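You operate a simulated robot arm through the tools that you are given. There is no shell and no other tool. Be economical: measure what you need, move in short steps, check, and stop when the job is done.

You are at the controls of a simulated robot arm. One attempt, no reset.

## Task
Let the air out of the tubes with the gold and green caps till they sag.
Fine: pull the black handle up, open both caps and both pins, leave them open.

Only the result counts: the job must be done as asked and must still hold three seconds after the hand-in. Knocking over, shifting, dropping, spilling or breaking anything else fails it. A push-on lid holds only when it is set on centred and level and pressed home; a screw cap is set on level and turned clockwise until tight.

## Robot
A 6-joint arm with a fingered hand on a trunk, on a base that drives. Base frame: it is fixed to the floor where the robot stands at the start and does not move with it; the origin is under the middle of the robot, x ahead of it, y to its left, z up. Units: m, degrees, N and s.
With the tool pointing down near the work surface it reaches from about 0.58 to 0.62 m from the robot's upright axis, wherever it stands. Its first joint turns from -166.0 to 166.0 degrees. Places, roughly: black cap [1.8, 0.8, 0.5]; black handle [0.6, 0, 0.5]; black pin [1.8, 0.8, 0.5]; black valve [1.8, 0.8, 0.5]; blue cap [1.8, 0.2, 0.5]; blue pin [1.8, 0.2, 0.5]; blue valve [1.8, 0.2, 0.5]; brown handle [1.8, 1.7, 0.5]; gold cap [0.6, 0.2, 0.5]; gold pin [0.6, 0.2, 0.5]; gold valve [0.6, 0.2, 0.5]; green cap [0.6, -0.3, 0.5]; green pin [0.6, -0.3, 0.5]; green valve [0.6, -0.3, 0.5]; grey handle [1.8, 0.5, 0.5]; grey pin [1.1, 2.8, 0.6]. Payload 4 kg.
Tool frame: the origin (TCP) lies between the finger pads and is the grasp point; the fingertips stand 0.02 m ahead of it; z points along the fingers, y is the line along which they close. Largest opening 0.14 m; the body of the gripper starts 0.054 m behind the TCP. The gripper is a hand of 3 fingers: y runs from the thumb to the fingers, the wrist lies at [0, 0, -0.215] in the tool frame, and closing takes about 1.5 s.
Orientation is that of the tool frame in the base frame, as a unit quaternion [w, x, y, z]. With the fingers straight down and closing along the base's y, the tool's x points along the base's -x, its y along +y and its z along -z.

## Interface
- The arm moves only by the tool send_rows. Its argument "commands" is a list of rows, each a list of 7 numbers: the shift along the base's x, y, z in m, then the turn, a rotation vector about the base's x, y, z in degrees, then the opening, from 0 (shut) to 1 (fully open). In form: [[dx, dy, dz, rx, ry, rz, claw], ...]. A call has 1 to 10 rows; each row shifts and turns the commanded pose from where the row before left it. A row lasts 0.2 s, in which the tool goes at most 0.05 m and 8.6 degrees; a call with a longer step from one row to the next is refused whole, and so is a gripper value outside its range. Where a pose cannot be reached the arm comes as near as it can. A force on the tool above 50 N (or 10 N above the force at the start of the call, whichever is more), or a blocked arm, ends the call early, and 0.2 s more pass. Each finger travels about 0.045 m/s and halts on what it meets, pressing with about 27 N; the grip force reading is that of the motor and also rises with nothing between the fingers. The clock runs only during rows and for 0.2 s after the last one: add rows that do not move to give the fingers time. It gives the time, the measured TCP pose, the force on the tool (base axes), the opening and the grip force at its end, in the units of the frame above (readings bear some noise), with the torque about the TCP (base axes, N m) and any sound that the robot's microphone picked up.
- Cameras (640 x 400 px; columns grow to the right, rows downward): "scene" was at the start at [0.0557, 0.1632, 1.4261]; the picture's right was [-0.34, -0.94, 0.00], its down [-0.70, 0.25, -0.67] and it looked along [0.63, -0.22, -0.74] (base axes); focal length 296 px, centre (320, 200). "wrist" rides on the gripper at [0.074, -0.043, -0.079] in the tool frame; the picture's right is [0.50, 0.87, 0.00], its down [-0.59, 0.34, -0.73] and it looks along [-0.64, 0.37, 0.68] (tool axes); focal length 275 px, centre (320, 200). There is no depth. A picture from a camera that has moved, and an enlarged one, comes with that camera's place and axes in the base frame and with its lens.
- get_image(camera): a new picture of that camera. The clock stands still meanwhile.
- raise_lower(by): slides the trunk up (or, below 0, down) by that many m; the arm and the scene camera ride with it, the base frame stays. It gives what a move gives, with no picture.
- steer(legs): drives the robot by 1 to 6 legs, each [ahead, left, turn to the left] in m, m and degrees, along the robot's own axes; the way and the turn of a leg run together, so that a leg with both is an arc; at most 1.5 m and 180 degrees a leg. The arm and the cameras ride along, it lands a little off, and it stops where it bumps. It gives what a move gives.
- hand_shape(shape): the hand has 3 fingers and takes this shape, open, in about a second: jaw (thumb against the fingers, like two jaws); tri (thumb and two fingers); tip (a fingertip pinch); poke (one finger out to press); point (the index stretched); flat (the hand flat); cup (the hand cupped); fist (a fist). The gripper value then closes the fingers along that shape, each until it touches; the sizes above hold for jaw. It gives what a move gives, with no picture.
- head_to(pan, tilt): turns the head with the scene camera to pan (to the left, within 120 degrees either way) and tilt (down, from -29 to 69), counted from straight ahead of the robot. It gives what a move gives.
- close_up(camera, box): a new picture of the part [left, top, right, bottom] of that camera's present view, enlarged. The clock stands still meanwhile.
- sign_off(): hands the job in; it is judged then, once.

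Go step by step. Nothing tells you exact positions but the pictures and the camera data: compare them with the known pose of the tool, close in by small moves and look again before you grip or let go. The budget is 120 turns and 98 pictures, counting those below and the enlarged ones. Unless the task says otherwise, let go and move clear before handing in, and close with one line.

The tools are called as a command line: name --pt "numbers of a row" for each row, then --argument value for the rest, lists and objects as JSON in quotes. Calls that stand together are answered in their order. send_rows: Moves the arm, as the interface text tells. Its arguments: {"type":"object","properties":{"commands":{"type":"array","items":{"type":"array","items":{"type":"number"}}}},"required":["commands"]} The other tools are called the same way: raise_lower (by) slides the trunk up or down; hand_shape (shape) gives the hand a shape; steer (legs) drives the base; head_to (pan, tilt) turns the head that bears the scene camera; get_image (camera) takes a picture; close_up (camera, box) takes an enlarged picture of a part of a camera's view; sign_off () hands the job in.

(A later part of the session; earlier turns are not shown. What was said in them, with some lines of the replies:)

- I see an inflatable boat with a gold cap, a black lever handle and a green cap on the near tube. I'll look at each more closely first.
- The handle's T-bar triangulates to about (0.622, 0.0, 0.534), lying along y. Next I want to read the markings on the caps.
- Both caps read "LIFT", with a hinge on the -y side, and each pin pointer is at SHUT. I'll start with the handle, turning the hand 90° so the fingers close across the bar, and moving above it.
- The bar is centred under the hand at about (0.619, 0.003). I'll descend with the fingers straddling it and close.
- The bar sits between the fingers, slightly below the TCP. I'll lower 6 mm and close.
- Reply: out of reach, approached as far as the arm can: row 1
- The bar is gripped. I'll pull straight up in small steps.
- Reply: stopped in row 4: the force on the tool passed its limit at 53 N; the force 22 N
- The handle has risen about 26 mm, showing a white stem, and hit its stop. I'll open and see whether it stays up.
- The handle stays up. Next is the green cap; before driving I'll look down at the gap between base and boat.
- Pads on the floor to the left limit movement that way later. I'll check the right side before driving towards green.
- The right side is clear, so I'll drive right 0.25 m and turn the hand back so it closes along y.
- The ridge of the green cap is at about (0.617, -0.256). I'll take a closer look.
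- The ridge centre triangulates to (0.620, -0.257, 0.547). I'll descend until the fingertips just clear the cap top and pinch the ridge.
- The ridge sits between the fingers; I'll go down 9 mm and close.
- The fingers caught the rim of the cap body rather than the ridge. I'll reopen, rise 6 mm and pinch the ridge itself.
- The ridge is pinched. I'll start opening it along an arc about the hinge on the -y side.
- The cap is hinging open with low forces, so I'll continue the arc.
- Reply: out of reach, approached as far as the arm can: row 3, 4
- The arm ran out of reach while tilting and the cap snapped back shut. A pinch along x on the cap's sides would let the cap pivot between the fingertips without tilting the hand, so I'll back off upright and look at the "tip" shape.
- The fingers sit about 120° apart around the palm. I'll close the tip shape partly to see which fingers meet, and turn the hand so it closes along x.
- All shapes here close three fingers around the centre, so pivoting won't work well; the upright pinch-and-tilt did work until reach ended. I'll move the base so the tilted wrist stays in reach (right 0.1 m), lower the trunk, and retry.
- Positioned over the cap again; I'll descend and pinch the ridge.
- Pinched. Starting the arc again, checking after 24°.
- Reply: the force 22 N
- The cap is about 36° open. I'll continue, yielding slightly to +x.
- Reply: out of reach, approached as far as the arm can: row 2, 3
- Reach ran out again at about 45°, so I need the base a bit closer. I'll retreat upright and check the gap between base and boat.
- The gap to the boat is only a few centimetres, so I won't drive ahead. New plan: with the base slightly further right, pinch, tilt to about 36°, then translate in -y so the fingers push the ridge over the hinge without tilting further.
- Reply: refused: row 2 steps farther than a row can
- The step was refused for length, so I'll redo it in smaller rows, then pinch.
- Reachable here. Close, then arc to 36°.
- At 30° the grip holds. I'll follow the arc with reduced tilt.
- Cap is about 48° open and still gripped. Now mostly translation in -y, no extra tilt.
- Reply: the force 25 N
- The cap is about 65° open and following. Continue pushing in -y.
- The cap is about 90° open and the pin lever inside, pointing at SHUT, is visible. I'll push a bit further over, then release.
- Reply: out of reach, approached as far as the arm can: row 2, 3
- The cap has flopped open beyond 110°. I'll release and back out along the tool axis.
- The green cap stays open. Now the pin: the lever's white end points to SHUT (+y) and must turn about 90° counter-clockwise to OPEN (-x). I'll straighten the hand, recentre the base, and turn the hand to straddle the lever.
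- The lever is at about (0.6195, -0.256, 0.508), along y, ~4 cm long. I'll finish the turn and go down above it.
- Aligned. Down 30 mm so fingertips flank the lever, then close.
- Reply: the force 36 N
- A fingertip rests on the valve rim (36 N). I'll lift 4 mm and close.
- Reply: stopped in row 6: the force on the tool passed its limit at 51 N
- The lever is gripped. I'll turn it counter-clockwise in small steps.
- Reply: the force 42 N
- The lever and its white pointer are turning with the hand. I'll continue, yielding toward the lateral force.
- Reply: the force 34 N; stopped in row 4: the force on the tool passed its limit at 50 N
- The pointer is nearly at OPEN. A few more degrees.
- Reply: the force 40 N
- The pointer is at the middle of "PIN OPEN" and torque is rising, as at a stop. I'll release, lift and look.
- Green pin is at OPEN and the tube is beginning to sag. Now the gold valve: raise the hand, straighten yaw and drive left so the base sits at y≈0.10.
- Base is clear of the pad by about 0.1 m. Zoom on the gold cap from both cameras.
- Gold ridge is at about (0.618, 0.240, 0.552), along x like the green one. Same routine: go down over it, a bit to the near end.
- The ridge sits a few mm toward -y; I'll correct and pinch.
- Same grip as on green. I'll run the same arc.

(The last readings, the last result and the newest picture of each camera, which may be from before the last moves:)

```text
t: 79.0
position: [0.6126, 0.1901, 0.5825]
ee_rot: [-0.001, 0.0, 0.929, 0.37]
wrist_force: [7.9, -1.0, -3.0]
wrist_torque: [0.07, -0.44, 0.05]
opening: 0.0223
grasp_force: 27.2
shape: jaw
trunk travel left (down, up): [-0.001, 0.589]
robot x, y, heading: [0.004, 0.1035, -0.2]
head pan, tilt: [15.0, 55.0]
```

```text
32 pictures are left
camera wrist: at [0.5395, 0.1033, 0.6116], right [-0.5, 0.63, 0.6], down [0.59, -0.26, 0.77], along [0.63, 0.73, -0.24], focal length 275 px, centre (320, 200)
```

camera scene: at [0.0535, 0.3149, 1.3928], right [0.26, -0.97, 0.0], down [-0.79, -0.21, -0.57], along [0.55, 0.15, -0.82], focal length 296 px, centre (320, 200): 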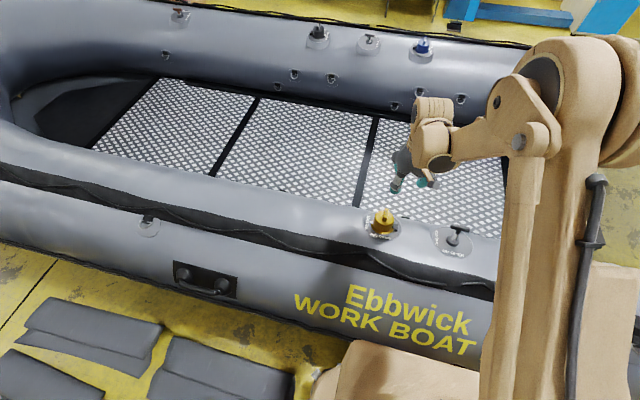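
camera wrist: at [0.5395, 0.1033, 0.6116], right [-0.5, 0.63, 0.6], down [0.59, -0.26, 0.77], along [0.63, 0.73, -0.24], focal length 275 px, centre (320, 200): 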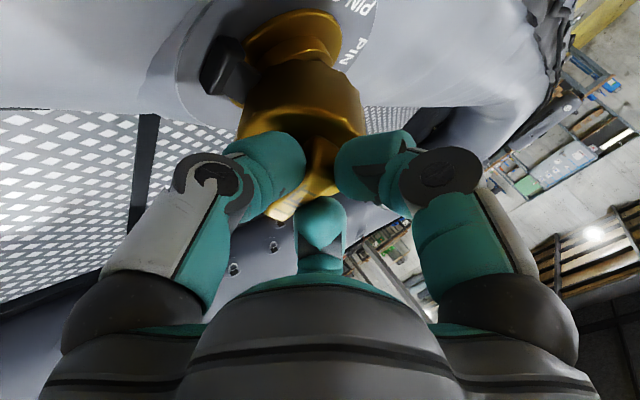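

The cap is ~48° open. Push on in -y, keeping in mind the raised black handle behind the hand; I'll stop at y≈0.14 to check.

send_rows --pt "-0.001 -0.0068 -0.0003 0 0 0 0" --pt "-0.001 -0.0068 -0.0006 0 0 0 0" --pt "-0.001 -0.0068 -0.0006 0 0 0 0" --pt "0 -0.008 0 0 0 0 0" --pt "0 -0.008 0 0 0 0 0" --pt "0 -0.008 0 0 0 0 0" --pt "0 0 0 0 0 0 0"

get_image --camera "wrist"

close_up --camera "scene" --box '[340, 165, 480, 270]'

```text
t: 80.6
position: [0.6086, 0.1427, 0.5831]
ee_rot: [-0.001, 0.0, 0.93, 0.369]
wrist_force: [0.2, 0.0, 0.2]
wrist_torque: [0.03, 0.0, 0.0]
opening: 0.0208
grasp_force: 26.8
shape: jaw
trunk travel left (down, up): [-0.001, 0.589]
robot x, y, heading: [0.0011, 0.1058, -0.1]
head pan, tilt: [15.0, 55.0]
```

```text
31 pictures are left
camera wrist: at [0.5359, 0.0574, 0.6108], right [-0.5, 0.63, 0.6], down [0.59, -0.26, 0.77], along [0.64, 0.73, -0.24], focal length 275 px, centre (320, 200)
```

wrist: 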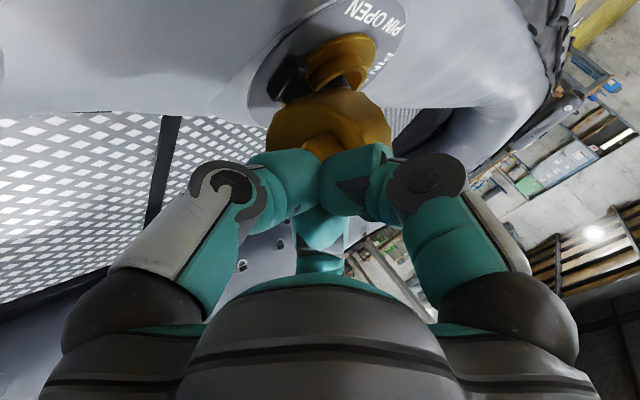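

```text
3.81 times, centred on (410, 218) of scene
camera zoom: at [0.0536, 0.3145, 1.3928], right [0.26, -0.97, 0.0], down [-0.79, -0.21, -0.57], along [0.55, 0.15, -0.82], focal length 1128 px, centre (-23, 133)
```

zoom: 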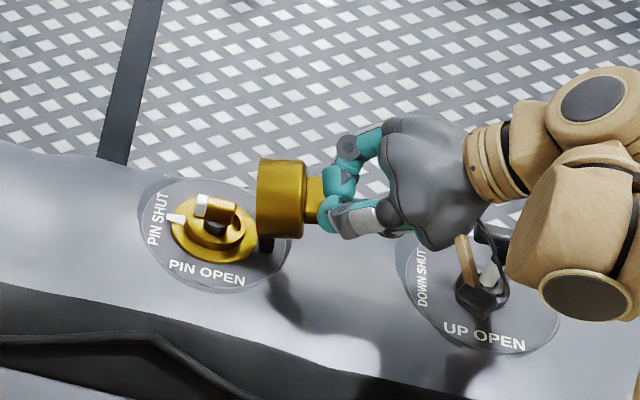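

The cap stands ~90° open with the fingertips just off its ridge. I'll back out along the tool axis and see if it stays.

send_rows --pt "0 -0.006 0.0065 0 0 0 0" --pt "0 -0.012 0.016 0 0 0 0" --pt "0 -0.01 0.03 0 0 0 0" --pt "0 0 0.04 0 0 0 0" --pt "0 0 0.04 0 0 0 0" --pt "0 0 0.03 -8.6 0 0 0" --pt "0 0.01 0 -8.6 0 0 0" --pt "0 0.01 0 -8.6 0 0 0" --pt "0 0.01 0 -8.6 0 0 0" --pt "0 0.01 0 -8.6 0 0 0.0"

close_up --camera "scene" --box '[340, 165, 480, 270]'

```text
t: 82.8
position: [0.6107, 0.1564, 0.7454]
ee_rot: [-0.001, 0.001, 1.0, 0.001]
wrist_force: [1.3, -0.4, 0.1]
wrist_torque: [0.02, 0.0, 0.0]
opening: 0.0207
grasp_force: 26.8
shape: jaw
trunk travel left (down, up): [-0.001, 0.589]
robot x, y, heading: [0.0044, 0.1078, 0.0]
head pan, tilt: [15.0, 55.0]
```

```text
3.81 times, centred on (410, 218) of scene
camera zoom: at [0.0535, 0.3148, 1.3928], right [0.26, -0.97, 0.0], down [-0.79, -0.21, -0.57], along [0.55, 0.15, -0.82], focal length 1128 px, centre (-23, 133)
```

zoom: 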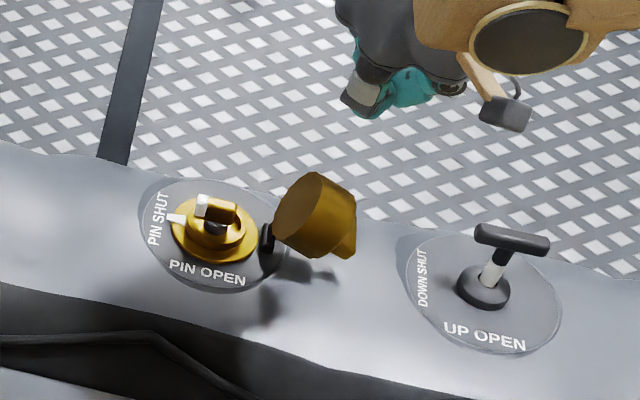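

The gold cap has fallen fully open and the handle is still up. For the gold pin I'll shift the base 0.06 m left (still clear of the pad), turn the hand, and look.

steer --legs '[[0, 0.06, 0]]'

send_rows --pt "0 0.0 0 0 0 -8.5 0.3" --pt "0 0 0 0 0 -8.5 0.3" --pt "0 0 0 0 0 -8.5 0.3" --pt "0 0 0 0 0 -8.5 0.3" --pt "0 0 0 0 0 -8.5 0.3" --pt "0 0 0 0 0 -8.5 0.3" --pt "0 0 0 0 0 -8.5 0.3" --pt "0.001 0 0 0 0 -8.5 0.3" --pt "0.001 0 0 0 0 -8.5 0.3" --pt "0.001 0 0 0 0 -8.5 0.3"

send_rows --pt "0.002 0.02 0 0 0 -5 0.3" --pt "0.001 0.015 -0.02 0 0 0 0.3" --pt "0 0 -0.04 0 0 0 0.3" --pt "0 0 0 0 0 0 0.3"

get_image --camera "wrist"

get_image --camera "scene"

```text
t: 83.8
position: [0.6099, 0.2162, 0.744]
ee_rot: [-0.001, 0.001, 1.0, 0.002]
wrist_force: [-0.5, 0.3, 0.6]
wrist_torque: [0.0, -0.02, -0.03]
opening: 0.0207
grasp_force: 27.8
shape: jaw
trunk travel left (down, up): [-0.001, 0.589]
robot x, y, heading: [-0.0035, 0.165, -0.2]
head pan, tilt: [15.0, 55.0]
```

```text
t: 86.0
position: [0.6126, 0.2157, 0.745]
ee_rot: [0.0, 0.677, 0.736, 0.002]
wrist_force: [-0.1, -0.4, -0.5]
wrist_torque: [0.0, -0.01, -0.02]
opening: 0.0417
grasp_force: 0.0
shape: jaw
trunk travel left (down, up): [-0.001, 0.589]
robot x, y, heading: [0.0025, 0.1653, -0.2]
head pan, tilt: [15.0, 55.0]
```

```text
t: 87.0
position: [0.6156, 0.2517, 0.6834]
ee_rot: [0.001, 0.707, 0.707, 0.002]
wrist_force: [1.1, 0.0, -0.5]
wrist_torque: [-0.01, 0.01, 0.0]
opening: 0.0417
grasp_force: 0.0
shape: jaw
trunk travel left (down, up): [-0.001, 0.589]
robot x, y, heading: [0.0017, 0.1696, -0.2]
head pan, tilt: [15.0, 55.0]
```

```text
28 pictures are left
camera wrist: at [0.5724, 0.3257, 0.7632], right [0.87, 0.5, 0.01], down [0.34, -0.59, 0.74], along [0.37, -0.64, -0.68], focal length 275 px, centre (320, 200)
```

wrist: 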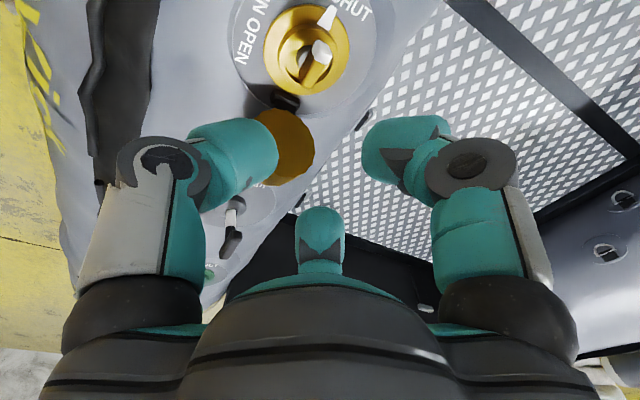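

```text
27 pictures are left
camera scene: at [0.0538, 0.3746, 1.3928], right [0.26, -0.97, 0.0], down [-0.79, -0.21, -0.57], along [0.55, 0.15, -0.82], focal length 296 px, centre (320, 200)
```

scene: 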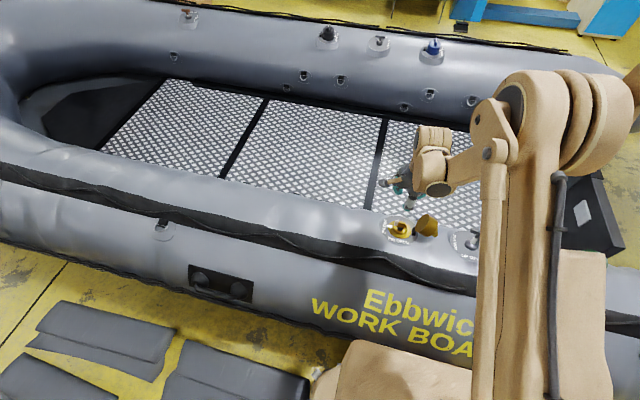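

close_up --camera "wrist" --box '[230, 0, 390, 100]'

close_up --camera "scene" --box '[370, 205, 450, 255]'

```text
4.00 times, centred on (310, 50) of wrist
camera zoom: at [0.5724, 0.3257, 0.7632], right [0.87, 0.5, 0.01], down [0.34, -0.59, 0.74], along [0.37, -0.64, -0.68], focal length 1101 px, centre (360, 800)
```

zoom: 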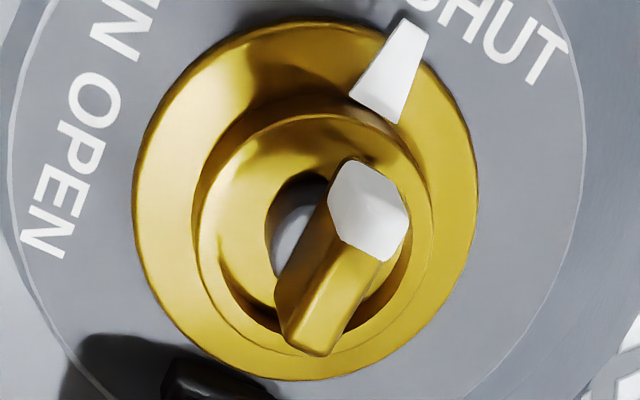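

```text
8.00 times, centred on (410, 230) of scene
camera zoom: at [0.0538, 0.3746, 1.3928], right [0.26, -0.97, 0.0], down [-0.79, -0.21, -0.57], along [0.55, 0.15, -0.82], focal length 2369 px, centre (-400, -40)
```

zoom: 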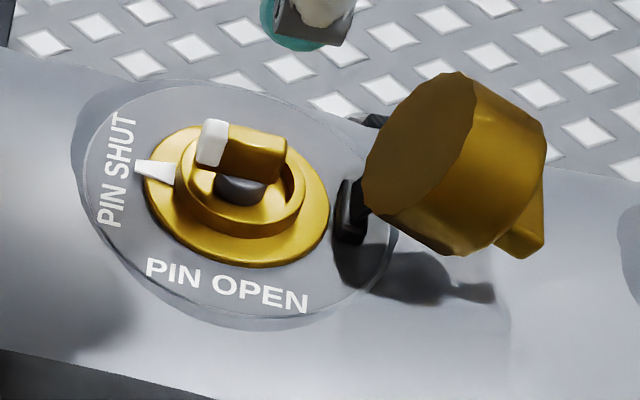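

The gold lever is at about (0.6175, 0.242, 0.516). I'll go down over it.

send_rows --pt "0.003 -0.0095 -0.03 0 0 0 0.3" --pt "0 0 -0.045 0 0 0 0.3" --pt "0 0 -0.045 0 0 0 0.3" --pt "0 0 -0.02 0 0 0 0.3" --pt "0 0 -0.01 0 0 0 0.3" --pt "0 0 0 0 0 0 0.3"

get_image --camera "wrist"

```text
t: 88.4
position: [0.6198, 0.2426, 0.5345]
ee_rot: [0.002, 0.707, 0.707, 0.002]
wrist_force: [0.5, 1.3, -0.3]
wrist_torque: [0.02, 0.02, 0.0]
opening: 0.0419
grasp_force: 0.0
shape: jaw
trunk travel left (down, up): [-0.001, 0.589]
robot x, y, heading: [0.0018, 0.1671, -0.1]
head pan, tilt: [15.0, 55.0]
```

```text
24 pictures are left
camera wrist: at [0.5767, 0.3155, 0.6131], right [0.87, 0.5, 0.01], down [0.34, -0.59, 0.74], along [0.37, -0.64, -0.68], focal length 275 px, centre (320, 200)
```

wrist: 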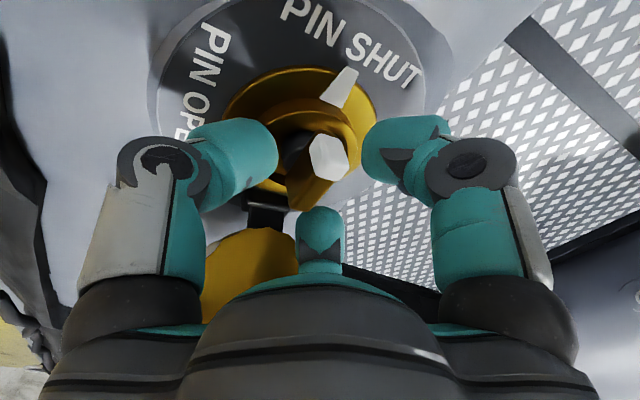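

Well placed. Down 3 mm and close.

send_rows --pt "0.001 0 -0.003 0 0 0 0.3" --pt "0 0 0 0 0 0 0" --pt "0 0 0 0 0 0 0" --pt "0 0 0 0 0 0 0" --pt "0 0 0 0 0 0 0" --pt "0 0 0 0 0 0 0"

get_image --camera "wrist"

```text
t: 89.6
position: [0.6232, 0.2417, 0.5324]
ee_rot: [0.004, 0.708, 0.706, 0.005]
wrist_force: [14.9, 0.3, 3.2]
wrist_torque: [0.05, 0.14, 0.04]
opening: 0.0126
grasp_force: 27.1
shape: jaw
trunk travel left (down, up): [-0.001, 0.589]
robot x, y, heading: [0.0034, 0.165, -0.0]
head pan, tilt: [15.0, 55.0]
stopped in row 5: the force on the tool passed its limit at 51 N (the readings are from after the stop); the commanded pose is now the measured one
```

```text
23 pictures are left
camera wrist: at [0.5807, 0.3151, 0.6105], right [0.87, 0.5, 0.01], down [0.33, -0.59, 0.74], along [0.37, -0.64, -0.68], focal length 275 px, centre (320, 200)
```

wrist: 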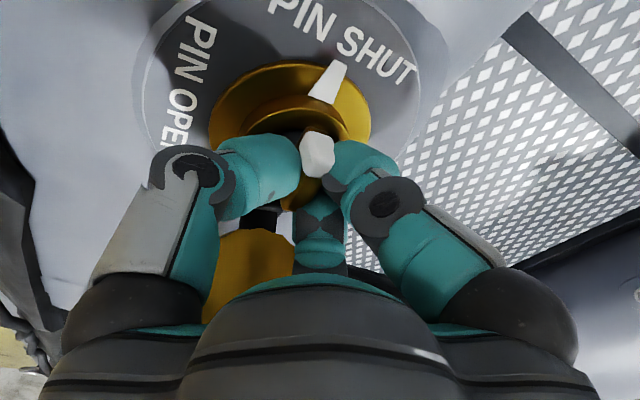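

Gripped. Now turn counter-clockwise as before.

send_rows --pt "-0.0004 0.0003 0 0 0 8 0" --pt "-0.0004 0.0003 0 0 0 8 0" --pt "-0.0003 0.0003 0 0 0 8 0" --pt "-0.0003 0.0003 0 0 0 8 0" --pt "0 0 0 0 0 0 0"

send_rows --pt "0 0.001 0 0 0 8 0" --pt "0 0.0005 0 0 0 8 0" --pt "0 0.0005 0 0 0 8 0" --pt "0 0 0 0 0 0 0"

get_image --camera "wrist"

```text
t: 90.8
position: [0.6217, 0.2448, 0.5316]
ee_rot: [0.002, 0.484, 0.875, 0.005]
wrist_force: [8.2, 19.7, 9.2]
wrist_torque: [0.4, 0.3, -0.06]
opening: 0.0124
grasp_force: 26.7
shape: jaw
trunk travel left (down, up): [-0.001, 0.589]
robot x, y, heading: [0.0048, 0.1674, -0.2]
head pan, tilt: [15.0, 55.0]
```

```text
t: 91.8
position: [0.6206, 0.245, 0.5322]
ee_rot: [0.0, 0.292, 0.957, 0.004]
wrist_force: [-21.2, 23.9, -0.9]
wrist_torque: [0.3, 0.49, -0.25]
opening: 0.0121
grasp_force: 27.2
shape: jaw
trunk travel left (down, up): [-0.001, 0.589]
robot x, y, heading: [-0.0012, 0.167, -0.5]
head pan, tilt: [15.0, 55.0]
```

```text
22 pictures are left
camera wrist: at [0.5345, 0.2504, 0.611], right [0.07, 1.0, 0.01], down [0.67, -0.05, 0.74], along [0.73, -0.04, -0.68], focal length 275 px, centre (320, 200)
```

wrist: 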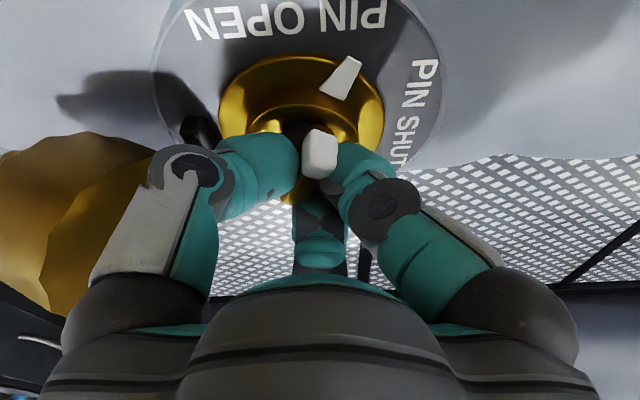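

Turning well at ~56°. Continue about 40° more, with small yields in -x.

send_rows --pt "-0.0005 0.0005 0 0 0 8 0" --pt "-0.0005 0.0005 0 0 0 8 0" --pt "0 0 0 0 0 6 0" --pt "0 0 0 0 0 0 0"

send_rows --pt "-0.0005 0 0 0 0 7 0" --pt "-0.0005 0 0 0 0 7 0" --pt "0 0 0 0 0 0 0"

get_image --camera "wrist"

```text
t: 92.8
position: [0.6189, 0.2474, 0.5319]
ee_rot: [-0.001, 0.104, 0.995, 0.004]
wrist_force: [-33.6, 16.4, -10.4]
wrist_torque: [0.18, 0.45, -0.28]
opening: 0.0117
grasp_force: 27.0
shape: jaw
trunk travel left (down, up): [-0.001, 0.589]
robot x, y, heading: [0.0006, 0.1628, -0.3]
head pan, tilt: [15.0, 55.0]
```

```text
t: 93.6
position: [0.6173, 0.2466, 0.5315]
ee_rot: [-0.001, -0.018, 1.0, 0.004]
wrist_force: [-34.8, 13.3, -9.7]
wrist_torque: [0.17, 0.43, -0.43]
opening: 0.0113
grasp_force: 27.3
shape: jaw
trunk travel left (down, up): [-0.001, 0.589]
robot x, y, heading: [0.0079, 0.1635, -0.1]
head pan, tilt: [15.0, 55.0]
```

```text
21 pictures are left
camera wrist: at [0.5459, 0.2001, 0.6116], right [-0.53, 0.85, 0.01], down [0.58, 0.35, 0.74], along [0.62, 0.4, -0.68], focal length 275 px, centre (320, 200)
```

wrist: 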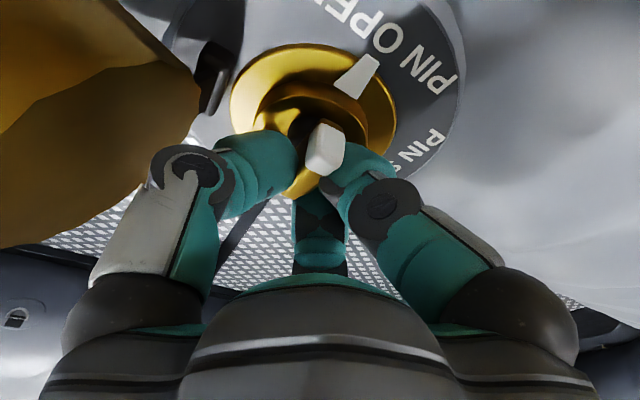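

The pointer sits at OPEN, same as on green. Release, lift and check everything.

send_rows --pt "0 0 0 0 0 0 0.2" --pt "0 0 0 0 0 0 0.3" --pt "0 0 0 0 0 0 0.3" --pt "0 0 0.03 0 0 0 0.3" --pt "0 0 0.045 0 0 0 0.3" --pt "0 0 0.045 0 0 0 0.3" --pt "0 0 0.045 0 0 0 0.3" --pt "0 0 0.045 0 0 0 0.3" --pt "0 0 0.04 0 0 0 0.3"

get_image --camera "scene"

close_up --camera "scene" --box '[360, 195, 480, 270]'

```text
t: 95.6
position: [0.6185, 0.247, 0.7836]
ee_rot: [-0.001, -0.017, 1.0, 0.005]
wrist_force: [-0.8, 0.3, 1.4]
wrist_torque: [-0.02, 0.02, -0.03]
opening: 0.0419
grasp_force: 0.1
shape: jaw
trunk travel left (down, up): [-0.001, 0.589]
robot x, y, heading: [0.0026, 0.168, -0.6]
head pan, tilt: [15.0, 55.0]
```

```text
20 pictures are left
camera scene: at [0.0542, 0.3745, 1.3928], right [0.26, -0.97, 0.0], down [-0.79, -0.21, -0.57], along [0.55, 0.15, -0.82], focal length 296 px, centre (320, 200)
```

scene: 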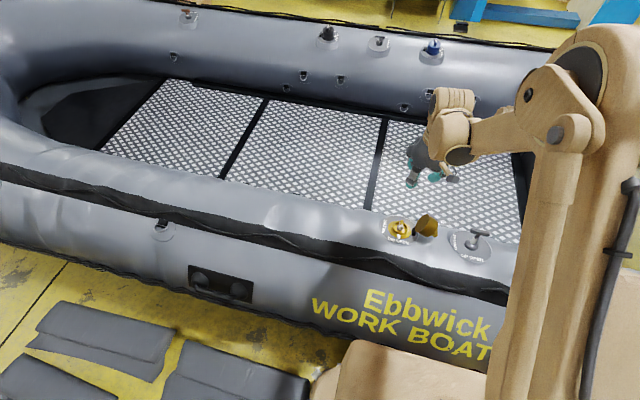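

```text
5.33 times, centred on (420, 232) of scene
camera zoom: at [0.0542, 0.3745, 1.3928], right [0.26, -0.97, 0.0], down [-0.79, -0.21, -0.57], along [0.55, 0.15, -0.82], focal length 1579 px, centre (-213, 27)
```

zoom: 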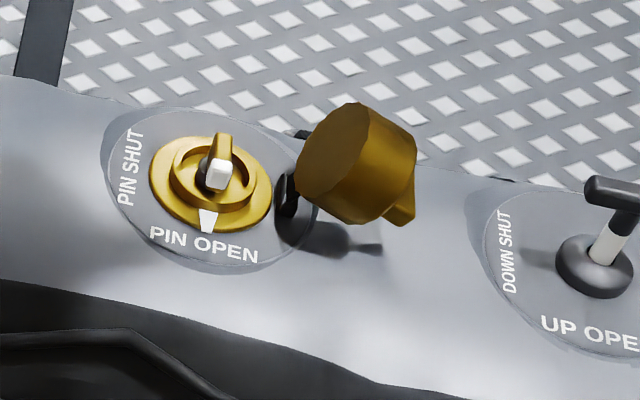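

Gold pin is at OPEN, cap open, handle up. I'll wait for the air to leave and check the green side too.

send_rows --pt "0 0 0 0 0 0 0.3" --pt "0 0 0 0 0 0 0.3" --pt "0 0 0 0 0 0 0.3" --pt "0 0 0 0 0 0 0.3" --pt "0 0 0 0 0 0 0.3" --pt "0 0 0 0 0 0 0.3" --pt "0 0 0 0 0 0 0.3" --pt "0 0 0 0 0 0 0.3" --pt "0 0 0 0 0 0 0.3" --pt "0 0 0 0 0 0 0.3"

send_rows --pt "0 0 0 0 0 0 0.3" --pt "0 0 0 0 0 0 0.3" --pt "0 0 0 0 0 0 0.3" --pt "0 0 0 0 0 0 0.3" --pt "0 0 0 0 0 0 0.3" --pt "0 0 0 0 0 0 0.3" --pt "0 0 0 0 0 0 0.3" --pt "0 0 0 0 0 0 0.3" --pt "0 0 0 0 0 0 0.3" --pt "0 0 0 0 0 0 0.3"

send_rows --pt "0 0 0 0 0 0 0.3" --pt "0 0 0 0 0 0 0.3" --pt "0 0 0 0 0 0 0.3" --pt "0 0 0 0 0 0 0.3" --pt "0 0 0 0 0 0 0.3" --pt "0 0 0 0 0 0 0.3" --pt "0 0 0 0 0 0 0.3" --pt "0 0 0 0 0 0 0.3" --pt "0 0 0 0 0 0 0.3" --pt "0 0 0 0 0 0 0.3"

get_image --camera "wrist"

get_image --camera "scene"

```text
t: 97.8
position: [0.6183, 0.2458, 0.7835]
ee_rot: [-0.001, -0.016, 1.0, 0.006]
wrist_force: [-0.4, 1.5, 0.3]
wrist_torque: [-0.01, -0.03, 0.0]
opening: 0.0418
grasp_force: 0.0
shape: jaw
trunk travel left (down, up): [-0.001, 0.589]
robot x, y, heading: [0.0018, 0.166, -0.4]
head pan, tilt: [15.0, 55.0]
```

```text
t: 100.0
position: [0.6191, 0.245, 0.783]
ee_rot: [-0.001, -0.017, 1.0, 0.005]
wrist_force: [1.2, -0.1, 0.2]
wrist_torque: [-0.03, 0.0, 0.0]
opening: 0.0419
grasp_force: 0.0
shape: jaw
trunk travel left (down, up): [-0.001, 0.589]
robot x, y, heading: [-0.0005, 0.1673, -0.4]
head pan, tilt: [15.0, 55.0]
```

```text
t: 102.2
position: [0.6181, 0.2465, 0.7834]
ee_rot: [-0.001, -0.016, 1.0, 0.006]
wrist_force: [0.3, -0.5, 1.6]
wrist_torque: [0.02, 0.0, -0.03]
opening: 0.0418
grasp_force: 0.0
shape: jaw
trunk travel left (down, up): [-0.001, 0.589]
robot x, y, heading: [0.0023, 0.1658, 0.1]
head pan, tilt: [15.0, 55.0]
```

```text
18 pictures are left
camera wrist: at [0.5462, 0.1998, 0.8621], right [-0.53, 0.85, 0.01], down [0.58, 0.35, 0.74], along [0.62, 0.4, -0.68], focal length 275 px, centre (320, 200)
```

wrist: 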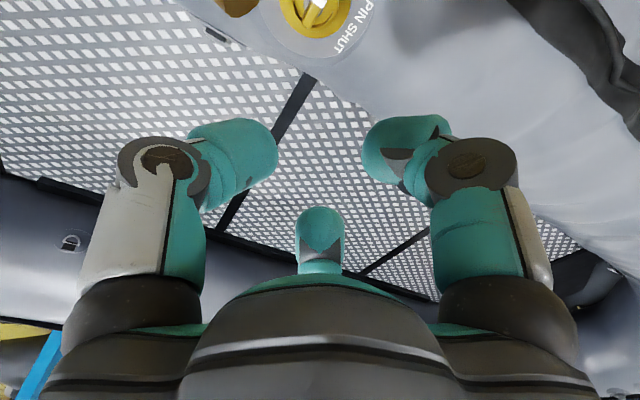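

```text
17 pictures are left
camera scene: at [0.0545, 0.3746, 1.3928], right [0.26, -0.97, 0.0], down [-0.79, -0.21, -0.57], along [0.55, 0.15, -0.82], focal length 296 px, centre (320, 200)
```

scene: 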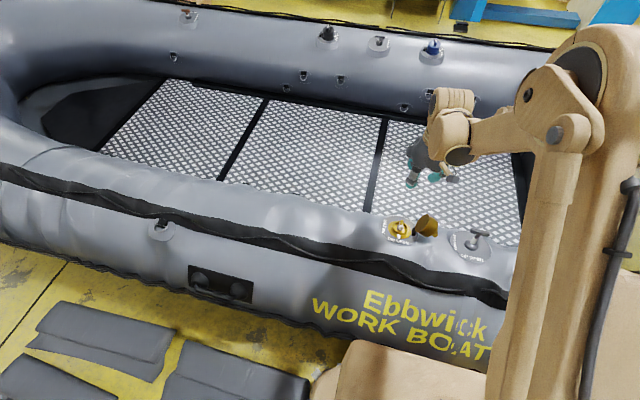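

The tube is wrinkling and sagging. I'll wait more and turn the head to see the green valve.

head_to --pan -50 --tilt 50

send_rows --pt "0 0 0 0 0 0 0.3" --pt "0 0 0 0 0 0 0.3" --pt "0 0 0 0 0 0 0.3" --pt "0 0 0 0 0 0 0.3" --pt "0 0 0 0 0 0 0.3" --pt "0 0 0 0 0 0 0.3" --pt "0 0 0 0 0 0 0.3" --pt "0 0 0 0 0 0 0.3" --pt "0 0 0 0 0 0 0.3" --pt "0 0 0 0 0 0 0.3"

send_rows --pt "0 0 0 0 0 0 0.3" --pt "0 0 0 0 0 0 0.3" --pt "0 0 0 0 0 0 0.3" --pt "0 0 0 0 0 0 0.3" --pt "0 0 0 0 0 0 0.3" --pt "0 0 0 0 0 0 0.3" --pt "0 0 0 0 0 0 0.3" --pt "0 0 0 0 0 0 0.3" --pt "0 0 0 0 0 0 0.3" --pt "0 0 0 0 0 0 0.3"

send_rows --pt "0 0 0 0 0 0 0.3" --pt "0 0 0 0 0 0 0.3" --pt "0 0 0 0 0 0 0.3" --pt "0 0 0 0 0 0 0.3" --pt "0 0 0 0 0 0 0.3" --pt "0 0 0 0 0 0 0.3" --pt "0 0 0 0 0 0 0.3" --pt "0 0 0 0 0 0 0.3" --pt "0 0 0 0 0 0 0.3" --pt "0 0 0 0 0 0 0.3"

get_image --camera "scene"

```text
t: 103.5
position: [0.6186, 0.2465, 0.7837]
ee_rot: [-0.001, -0.016, 1.0, 0.005]
wrist_force: [0.0, 0.2, 1.1]
wrist_torque: [0.0, -0.02, 0.01]
opening: 0.0418
grasp_force: 0.1
shape: jaw
trunk travel left (down, up): [-0.001, 0.589]
robot x, y, heading: [0.0028, 0.1626, -0.2]
head pan, tilt: [-50.0, 50.0]
```

```text
t: 105.8
position: [0.6181, 0.2473, 0.7827]
ee_rot: [-0.001, -0.016, 1.0, 0.005]
wrist_force: [0.4, 0.2, -0.4]
wrist_torque: [-0.01, 0.03, -0.01]
opening: 0.0417
grasp_force: 0.0
shape: jaw
trunk travel left (down, up): [-0.001, 0.589]
robot x, y, heading: [-0.0002, 0.1673, -0.2]
head pan, tilt: [-50.0, 50.0]
```

```text
t: 108.0
position: [0.6189, 0.2461, 0.7829]
ee_rot: [-0.002, -0.016, 1.0, 0.005]
wrist_force: [-1.0, -0.1, 0.9]
wrist_torque: [0.0, -0.03, -0.01]
opening: 0.0416
grasp_force: 0.1
shape: jaw
trunk travel left (down, up): [-0.001, 0.589]
robot x, y, heading: [0.0019, 0.1637, -0.3]
head pan, tilt: [-50.0, 50.0]
```

```text
t: 110.2
position: [0.6188, 0.2455, 0.7843]
ee_rot: [-0.001, -0.016, 1.0, 0.005]
wrist_force: [-0.1, -0.3, 0.2]
wrist_torque: [-0.02, 0.0, 0.02]
opening: 0.0415
grasp_force: 0.1
shape: jaw
trunk travel left (down, up): [-0.001, 0.589]
robot x, y, heading: [0.0012, 0.1673, -0.2]
head pan, tilt: [-50.0, 50.0]
```

```text
16 pictures are left
camera scene: at [0.0341, 0.297, 1.3993], right [-0.77, -0.64, 0.0], down [-0.49, 0.59, -0.64], along [0.41, -0.49, -0.77], focal length 296 px, centre (320, 200)
```

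scene: 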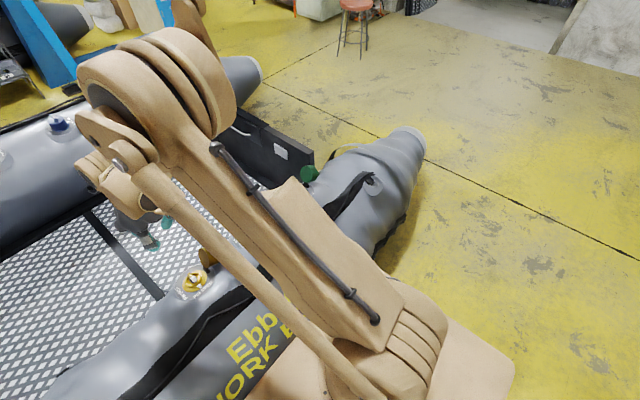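

The tubes on both sides are visibly slack. I'll drive back right, with the arm high, to confirm the green valve and handle.

steer --legs '[[0, -0.42, 0]]'

head_to --pan 15 --tilt 55

get_image --camera "scene"

close_up --camera "scene" --box '[220, 160, 480, 320]'

```text
t: 112.7
position: [0.6172, -0.1672, 0.7834]
ee_rot: [-0.001, -0.017, 1.0, 0.005]
wrist_force: [0.2, 0.0, 0.2]
wrist_torque: [0.01, 0.0, 0.0]
opening: 0.0418
grasp_force: 0.2
shape: jaw
trunk travel left (down, up): [-0.001, 0.589]
robot x, y, heading: [0.0041, -0.2497, -0.6]
head pan, tilt: [-50.0, 50.0]
```

```text
t: 114.1
position: [0.617, -0.1672, 0.7834]
ee_rot: [0.0, -0.017, 1.0, 0.005]
wrist_force: [0.7, -0.1, -0.1]
wrist_torque: [-0.02, 0.03, -0.01]
opening: 0.0416
grasp_force: 0.1
shape: jaw
trunk travel left (down, up): [-0.001, 0.589]
robot x, y, heading: [0.0023, -0.2462, -0.2]
head pan, tilt: [15.0, 55.0]
```

```text
15 pictures are left
camera scene: at [0.0531, -0.0387, 1.3928], right [0.25, -0.97, 0.0], down [-0.79, -0.21, -0.57], along [0.55, 0.15, -0.82], focal length 296 px, centre (320, 200)
```

scene: 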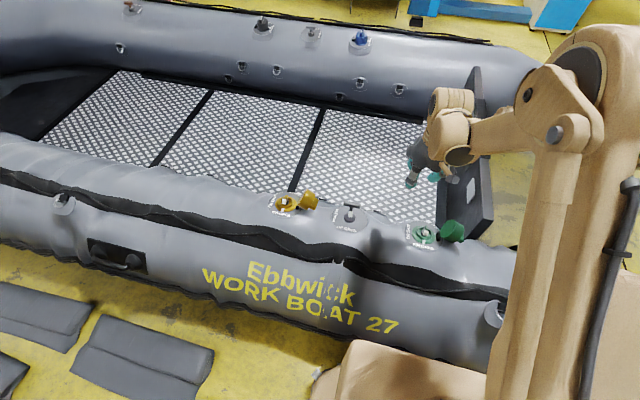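

```text
2.46 times, centred on (350, 240) of scene
camera zoom: at [0.0531, -0.0387, 1.3928], right [0.25, -0.97, 0.0], down [-0.79, -0.21, -0.57], along [0.55, 0.15, -0.82], focal length 729 px, centre (246, 102)
```

zoom: 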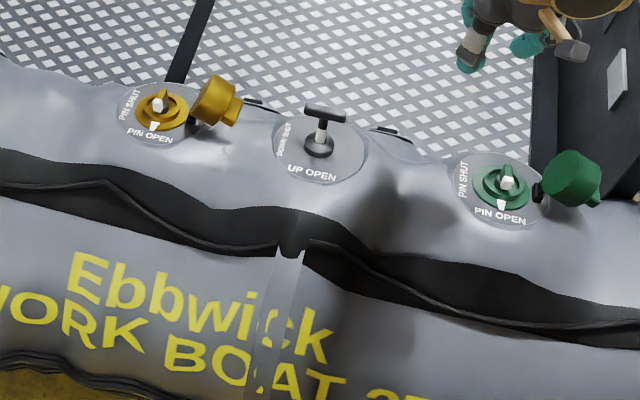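

Handle up, both caps open, both pins at OPEN, and the tubes sagging. I'll wait a little longer to see that it settles.

send_rows --pt "0 0 0 0 0 0 0.3" --pt "0 0 0 0 0 0 0.3" --pt "0 0 0 0 0 0 0.3" --pt "0 0 0 0 0 0 0.3" --pt "0 0 0 0 0 0 0.3" --pt "0 0 0 0 0 0 0.3" --pt "0 0 0 0 0 0 0.3" --pt "0 0 0 0 0 0 0.3" --pt "0 0 0 0 0 0 0.3" --pt "0 0 0 0 0 0 0.3"

send_rows --pt "0 0 0 0 0 0 0.3" --pt "0 0 0 0 0 0 0.3" --pt "0 0 0 0 0 0 0.3" --pt "0 0 0 0 0 0 0.3" --pt "0 0 0 0 0 0 0.3" --pt "0 0 0 0 0 0 0.3" --pt "0 0 0 0 0 0 0.3" --pt "0 0 0 0 0 0 0.3" --pt "0 0 0 0 0 0 0.3" --pt "0 0 0 0 0 0 0.3"

send_rows --pt "0 0 0 0 0 0 0.3" --pt "0 0 0 0 0 0 0.3" --pt "0 0 0 0 0 0 0.3" --pt "0 0 0 0 0 0 0.3" --pt "0 0 0 0 0 0 0.3" --pt "0 0 0 0 0 0 0.3" --pt "0 0 0 0 0 0 0.3" --pt "0 0 0 0 0 0 0.3" --pt "0 0 0 0 0 0 0.3" --pt "0 0 0 0 0 0 0.3"

send_rows --pt "0 0 0 0 0 0 0.3" --pt "0 0 0 0 0 0 0.3" --pt "0 0 0 0 0 0 0.3" --pt "0 0 0 0 0 0 0.3" --pt "0 0 0 0 0 0 0.3" --pt "0 0 0 0 0 0 0.3" --pt "0 0 0 0 0 0 0.3" --pt "0 0 0 0 0 0 0.3" --pt "0 0 0 0 0 0 0.3" --pt "0 0 0 0 0 0 0.3"

send_rows --pt "0 0 0 0 0 0 0.3" --pt "0 0 0 0 0 0 0.3" --pt "0 0 0 0 0 0 0.3" --pt "0 0 0 0 0 0 0.3" --pt "0 0 0 0 0 0 0.3" --pt "0 0 0 0 0 0 0.3" --pt "0 0 0 0 0 0 0.3" --pt "0 0 0 0 0 0 0.3" --pt "0 0 0 0 0 0 0.3" --pt "0 0 0 0 0 0 0.3"

close_up --camera "scene" --box '[220, 160, 480, 320]'

```text
t: 116.3
position: [0.6172, -0.1673, 0.7837]
ee_rot: [-0.001, -0.017, 1.0, 0.006]
wrist_force: [0.0, 0.1, -0.5]
wrist_torque: [0.02, 0.01, 0.02]
opening: 0.0417
grasp_force: 0.0
shape: jaw
trunk travel left (down, up): [-0.001, 0.589]
robot x, y, heading: [0.0003, -0.2469, 0.3]
head pan, tilt: [15.0, 55.0]
```

```text
t: 118.5
position: [0.6166, -0.1661, 0.7835]
ee_rot: [0.0, -0.017, 1.0, 0.005]
wrist_force: [-0.3, -0.1, 0.8]
wrist_torque: [0.0, 0.02, 0.01]
opening: 0.0417
grasp_force: 0.0
shape: jaw
trunk travel left (down, up): [-0.001, 0.589]
robot x, y, heading: [0.0005, -0.2445, -0.0]
head pan, tilt: [15.0, 55.0]
```

```text
t: 120.7
position: [0.6172, -0.1674, 0.783]
ee_rot: [0.0, -0.017, 1.0, 0.005]
wrist_force: [-0.3, -1.2, 0.6]
wrist_torque: [-0.01, 0.02, -0.04]
opening: 0.0417
grasp_force: 0.0
shape: jaw
trunk travel left (down, up): [-0.001, 0.589]
robot x, y, heading: [-0.001, -0.2433, -0.0]
head pan, tilt: [15.0, 55.0]
```

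```text
t: 122.9
position: [0.6172, -0.1687, 0.783]
ee_rot: [-0.001, -0.017, 1.0, 0.005]
wrist_force: [0.2, -0.5, -0.2]
wrist_torque: [-0.03, 0.01, 0.01]
opening: 0.0416
grasp_force: 0.1
shape: jaw
trunk travel left (down, up): [-0.001, 0.589]
robot x, y, heading: [-0.0006, -0.2471, -0.2]
head pan, tilt: [15.0, 55.0]
```

```text
t: 125.1
position: [0.6174, -0.1671, 0.7842]
ee_rot: [-0.001, -0.016, 1.0, 0.006]
wrist_force: [0.4, 0.6, 0.0]
wrist_torque: [-0.02, -0.05, 0.01]
opening: 0.0416
grasp_force: 0.1
shape: jaw
trunk travel left (down, up): [-0.001, 0.589]
robot x, y, heading: [0.0017, -0.2453, -0.3]
head pan, tilt: [15.0, 55.0]
```

```text
2.46 times, centred on (350, 240) of scene
camera zoom: at [0.0531, -0.0386, 1.3928], right [0.26, -0.97, 0.0], down [-0.79, -0.21, -0.57], along [0.55, 0.15, -0.82], focal length 729 px, centre (246, 102)
```

zoom: 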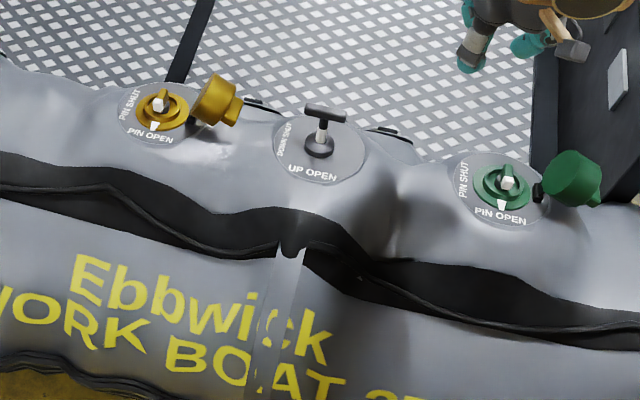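

The sag is still deepening slightly on the gold side; I'll wait a bit more.

send_rows --pt "0 0 0 0 0 0 0.3" --pt "0 0 0 0 0 0 0.3" --pt "0 0 0 0 0 0 0.3" --pt "0 0 0 0 0 0 0.3" --pt "0 0 0 0 0 0 0.3" --pt "0 0 0 0 0 0 0.3" --pt "0 0 0 0 0 0 0.3" --pt "0 0 0 0 0 0 0.3" --pt "0 0 0 0 0 0 0.3" --pt "0 0 0 0 0 0 0.3"

send_rows --pt "0 0 0 0 0 0 0.3" --pt "0 0 0 0 0 0 0.3" --pt "0 0 0 0 0 0 0.3" --pt "0 0 0 0 0 0 0.3" --pt "0 0 0 0 0 0 0.3" --pt "0 0 0 0 0 0 0.3" --pt "0 0 0 0 0 0 0.3" --pt "0 0 0 0 0 0 0.3" --pt "0 0 0 0 0 0 0.3" --pt "0 0 0 0 0 0 0.3"

send_rows --pt "0 0 0 0 0 0 0.3" --pt "0 0 0 0 0 0 0.3" --pt "0 0 0 0 0 0 0.3" --pt "0 0 0 0 0 0 0.3" --pt "0 0 0 0 0 0 0.3" --pt "0 0 0 0 0 0 0.3" --pt "0 0 0 0 0 0 0.3" --pt "0 0 0 0 0 0 0.3" --pt "0 0 0 0 0 0 0.3" --pt "0 0 0 0 0 0 0.3"

send_rows --pt "0 0 0 0 0 0 0.3" --pt "0 0 0 0 0 0 0.3" --pt "0 0 0 0 0 0 0.3" --pt "0 0 0 0 0 0 0.3" --pt "0 0 0 0 0 0 0.3" --pt "0 0 0 0 0 0 0.3" --pt "0 0 0 0 0 0 0.3" --pt "0 0 0 0 0 0 0.3" --pt "0 0 0 0 0 0 0.3" --pt "0 0 0 0 0 0 0.3"

send_rows --pt "0 0 0 0 0 0 0.3" --pt "0 0 0 0 0 0 0.3" --pt "0 0 0 0 0 0 0.3" --pt "0 0 0 0 0 0 0.3" --pt "0 0 0 0 0 0 0.3" --pt "0 0 0 0 0 0 0.3" --pt "0 0 0 0 0 0 0.3" --pt "0 0 0 0 0 0 0.3" --pt "0 0 0 0 0 0 0.3" --pt "0 0 0 0 0 0 0.3"

send_rows --pt "0 0 0 0 0 0 0.3" --pt "0 0 0 0 0 0 0.3" --pt "0 0 0 0 0 0 0.3" --pt "0 0 0 0 0 0 0.3" --pt "0 0 0 0 0 0 0.3" --pt "0 0 0 0 0 0 0.3" --pt "0 0 0 0 0 0 0.3" --pt "0 0 0 0 0 0 0.3" --pt "0 0 0 0 0 0 0.3" --pt "0 0 0 0 0 0 0.3"

close_up --camera "scene" --box '[220, 160, 480, 320]'

```text
t: 127.3
position: [0.617, -0.1666, 0.7832]
ee_rot: [0.0, -0.017, 1.0, 0.006]
wrist_force: [-0.1, 0.1, 0.0]
wrist_torque: [0.0, -0.01, 0.0]
opening: 0.0417
grasp_force: 0.0
shape: jaw
trunk travel left (down, up): [-0.001, 0.589]
robot x, y, heading: [-0.0033, -0.2463, -0.2]
head pan, tilt: [15.0, 55.0]
```

```text
t: 129.5
position: [0.617, -0.1677, 0.7842]
ee_rot: [0.0, -0.017, 1.0, 0.004]
wrist_force: [-0.1, -0.6, -0.2]
wrist_torque: [-0.01, -0.03, 0.01]
opening: 0.0417
grasp_force: 0.1
shape: jaw
trunk travel left (down, up): [-0.001, 0.589]
robot x, y, heading: [0.0033, -0.2471, -0.1]
head pan, tilt: [15.0, 55.0]
```

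```text
t: 131.7
position: [0.6177, -0.1668, 0.7838]
ee_rot: [-0.001, -0.017, 1.0, 0.005]
wrist_force: [-0.6, -0.1, 0.8]
wrist_torque: [-0.03, 0.0, -0.03]
opening: 0.0417
grasp_force: 0.1
shape: jaw
trunk travel left (down, up): [-0.001, 0.589]
robot x, y, heading: [0.002, -0.2453, -0.0]
head pan, tilt: [15.0, 55.0]
```

```text
t: 133.9
position: [0.6153, -0.1682, 0.7843]
ee_rot: [-0.001, -0.016, 1.0, 0.005]
wrist_force: [0.7, -0.2, -0.5]
wrist_torque: [-0.02, -0.01, 0.01]
opening: 0.0414
grasp_force: 0.1
shape: jaw
trunk travel left (down, up): [-0.001, 0.589]
robot x, y, heading: [-0.0021, -0.2476, -0.3]
head pan, tilt: [15.0, 55.0]
```

```text
t: 136.1
position: [0.6161, -0.1667, 0.7826]
ee_rot: [-0.001, -0.017, 1.0, 0.005]
wrist_force: [-0.3, 0.3, -0.2]
wrist_torque: [0.03, 0.01, -0.03]
opening: 0.0417
grasp_force: 0.1
shape: jaw
trunk travel left (down, up): [-0.001, 0.589]
robot x, y, heading: [-0.001, -0.2479, -0.1]
head pan, tilt: [15.0, 55.0]
```

```text
t: 138.3
position: [0.6168, -0.1667, 0.7825]
ee_rot: [-0.002, -0.016, 1.0, 0.005]
wrist_force: [-0.4, 0.3, 0.3]
wrist_torque: [-0.01, -0.01, -0.01]
opening: 0.0418
grasp_force: 0.1
shape: jaw
trunk travel left (down, up): [-0.001, 0.589]
robot x, y, heading: [0.0009, -0.2442, -0.0]
head pan, tilt: [15.0, 55.0]
```

```text
2.46 times, centred on (350, 240) of scene
camera zoom: at [0.0531, -0.0386, 1.3928], right [0.26, -0.97, 0.0], down [-0.79, -0.21, -0.57], along [0.55, 0.15, -0.82], focal length 729 px, centre (246, 102)
```

zoom: 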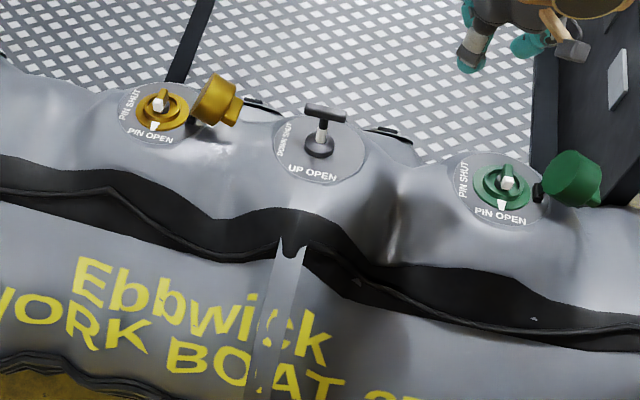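

The sag has nearly settled: both tubes are slack, the handle is up, both caps and pins are open, and the hand is clear. Handing in.

sign_off

```text
The job is handed in.
```

The gold and green tubes have sagged. The black handle is up, and both caps and both pins are open and left that way.
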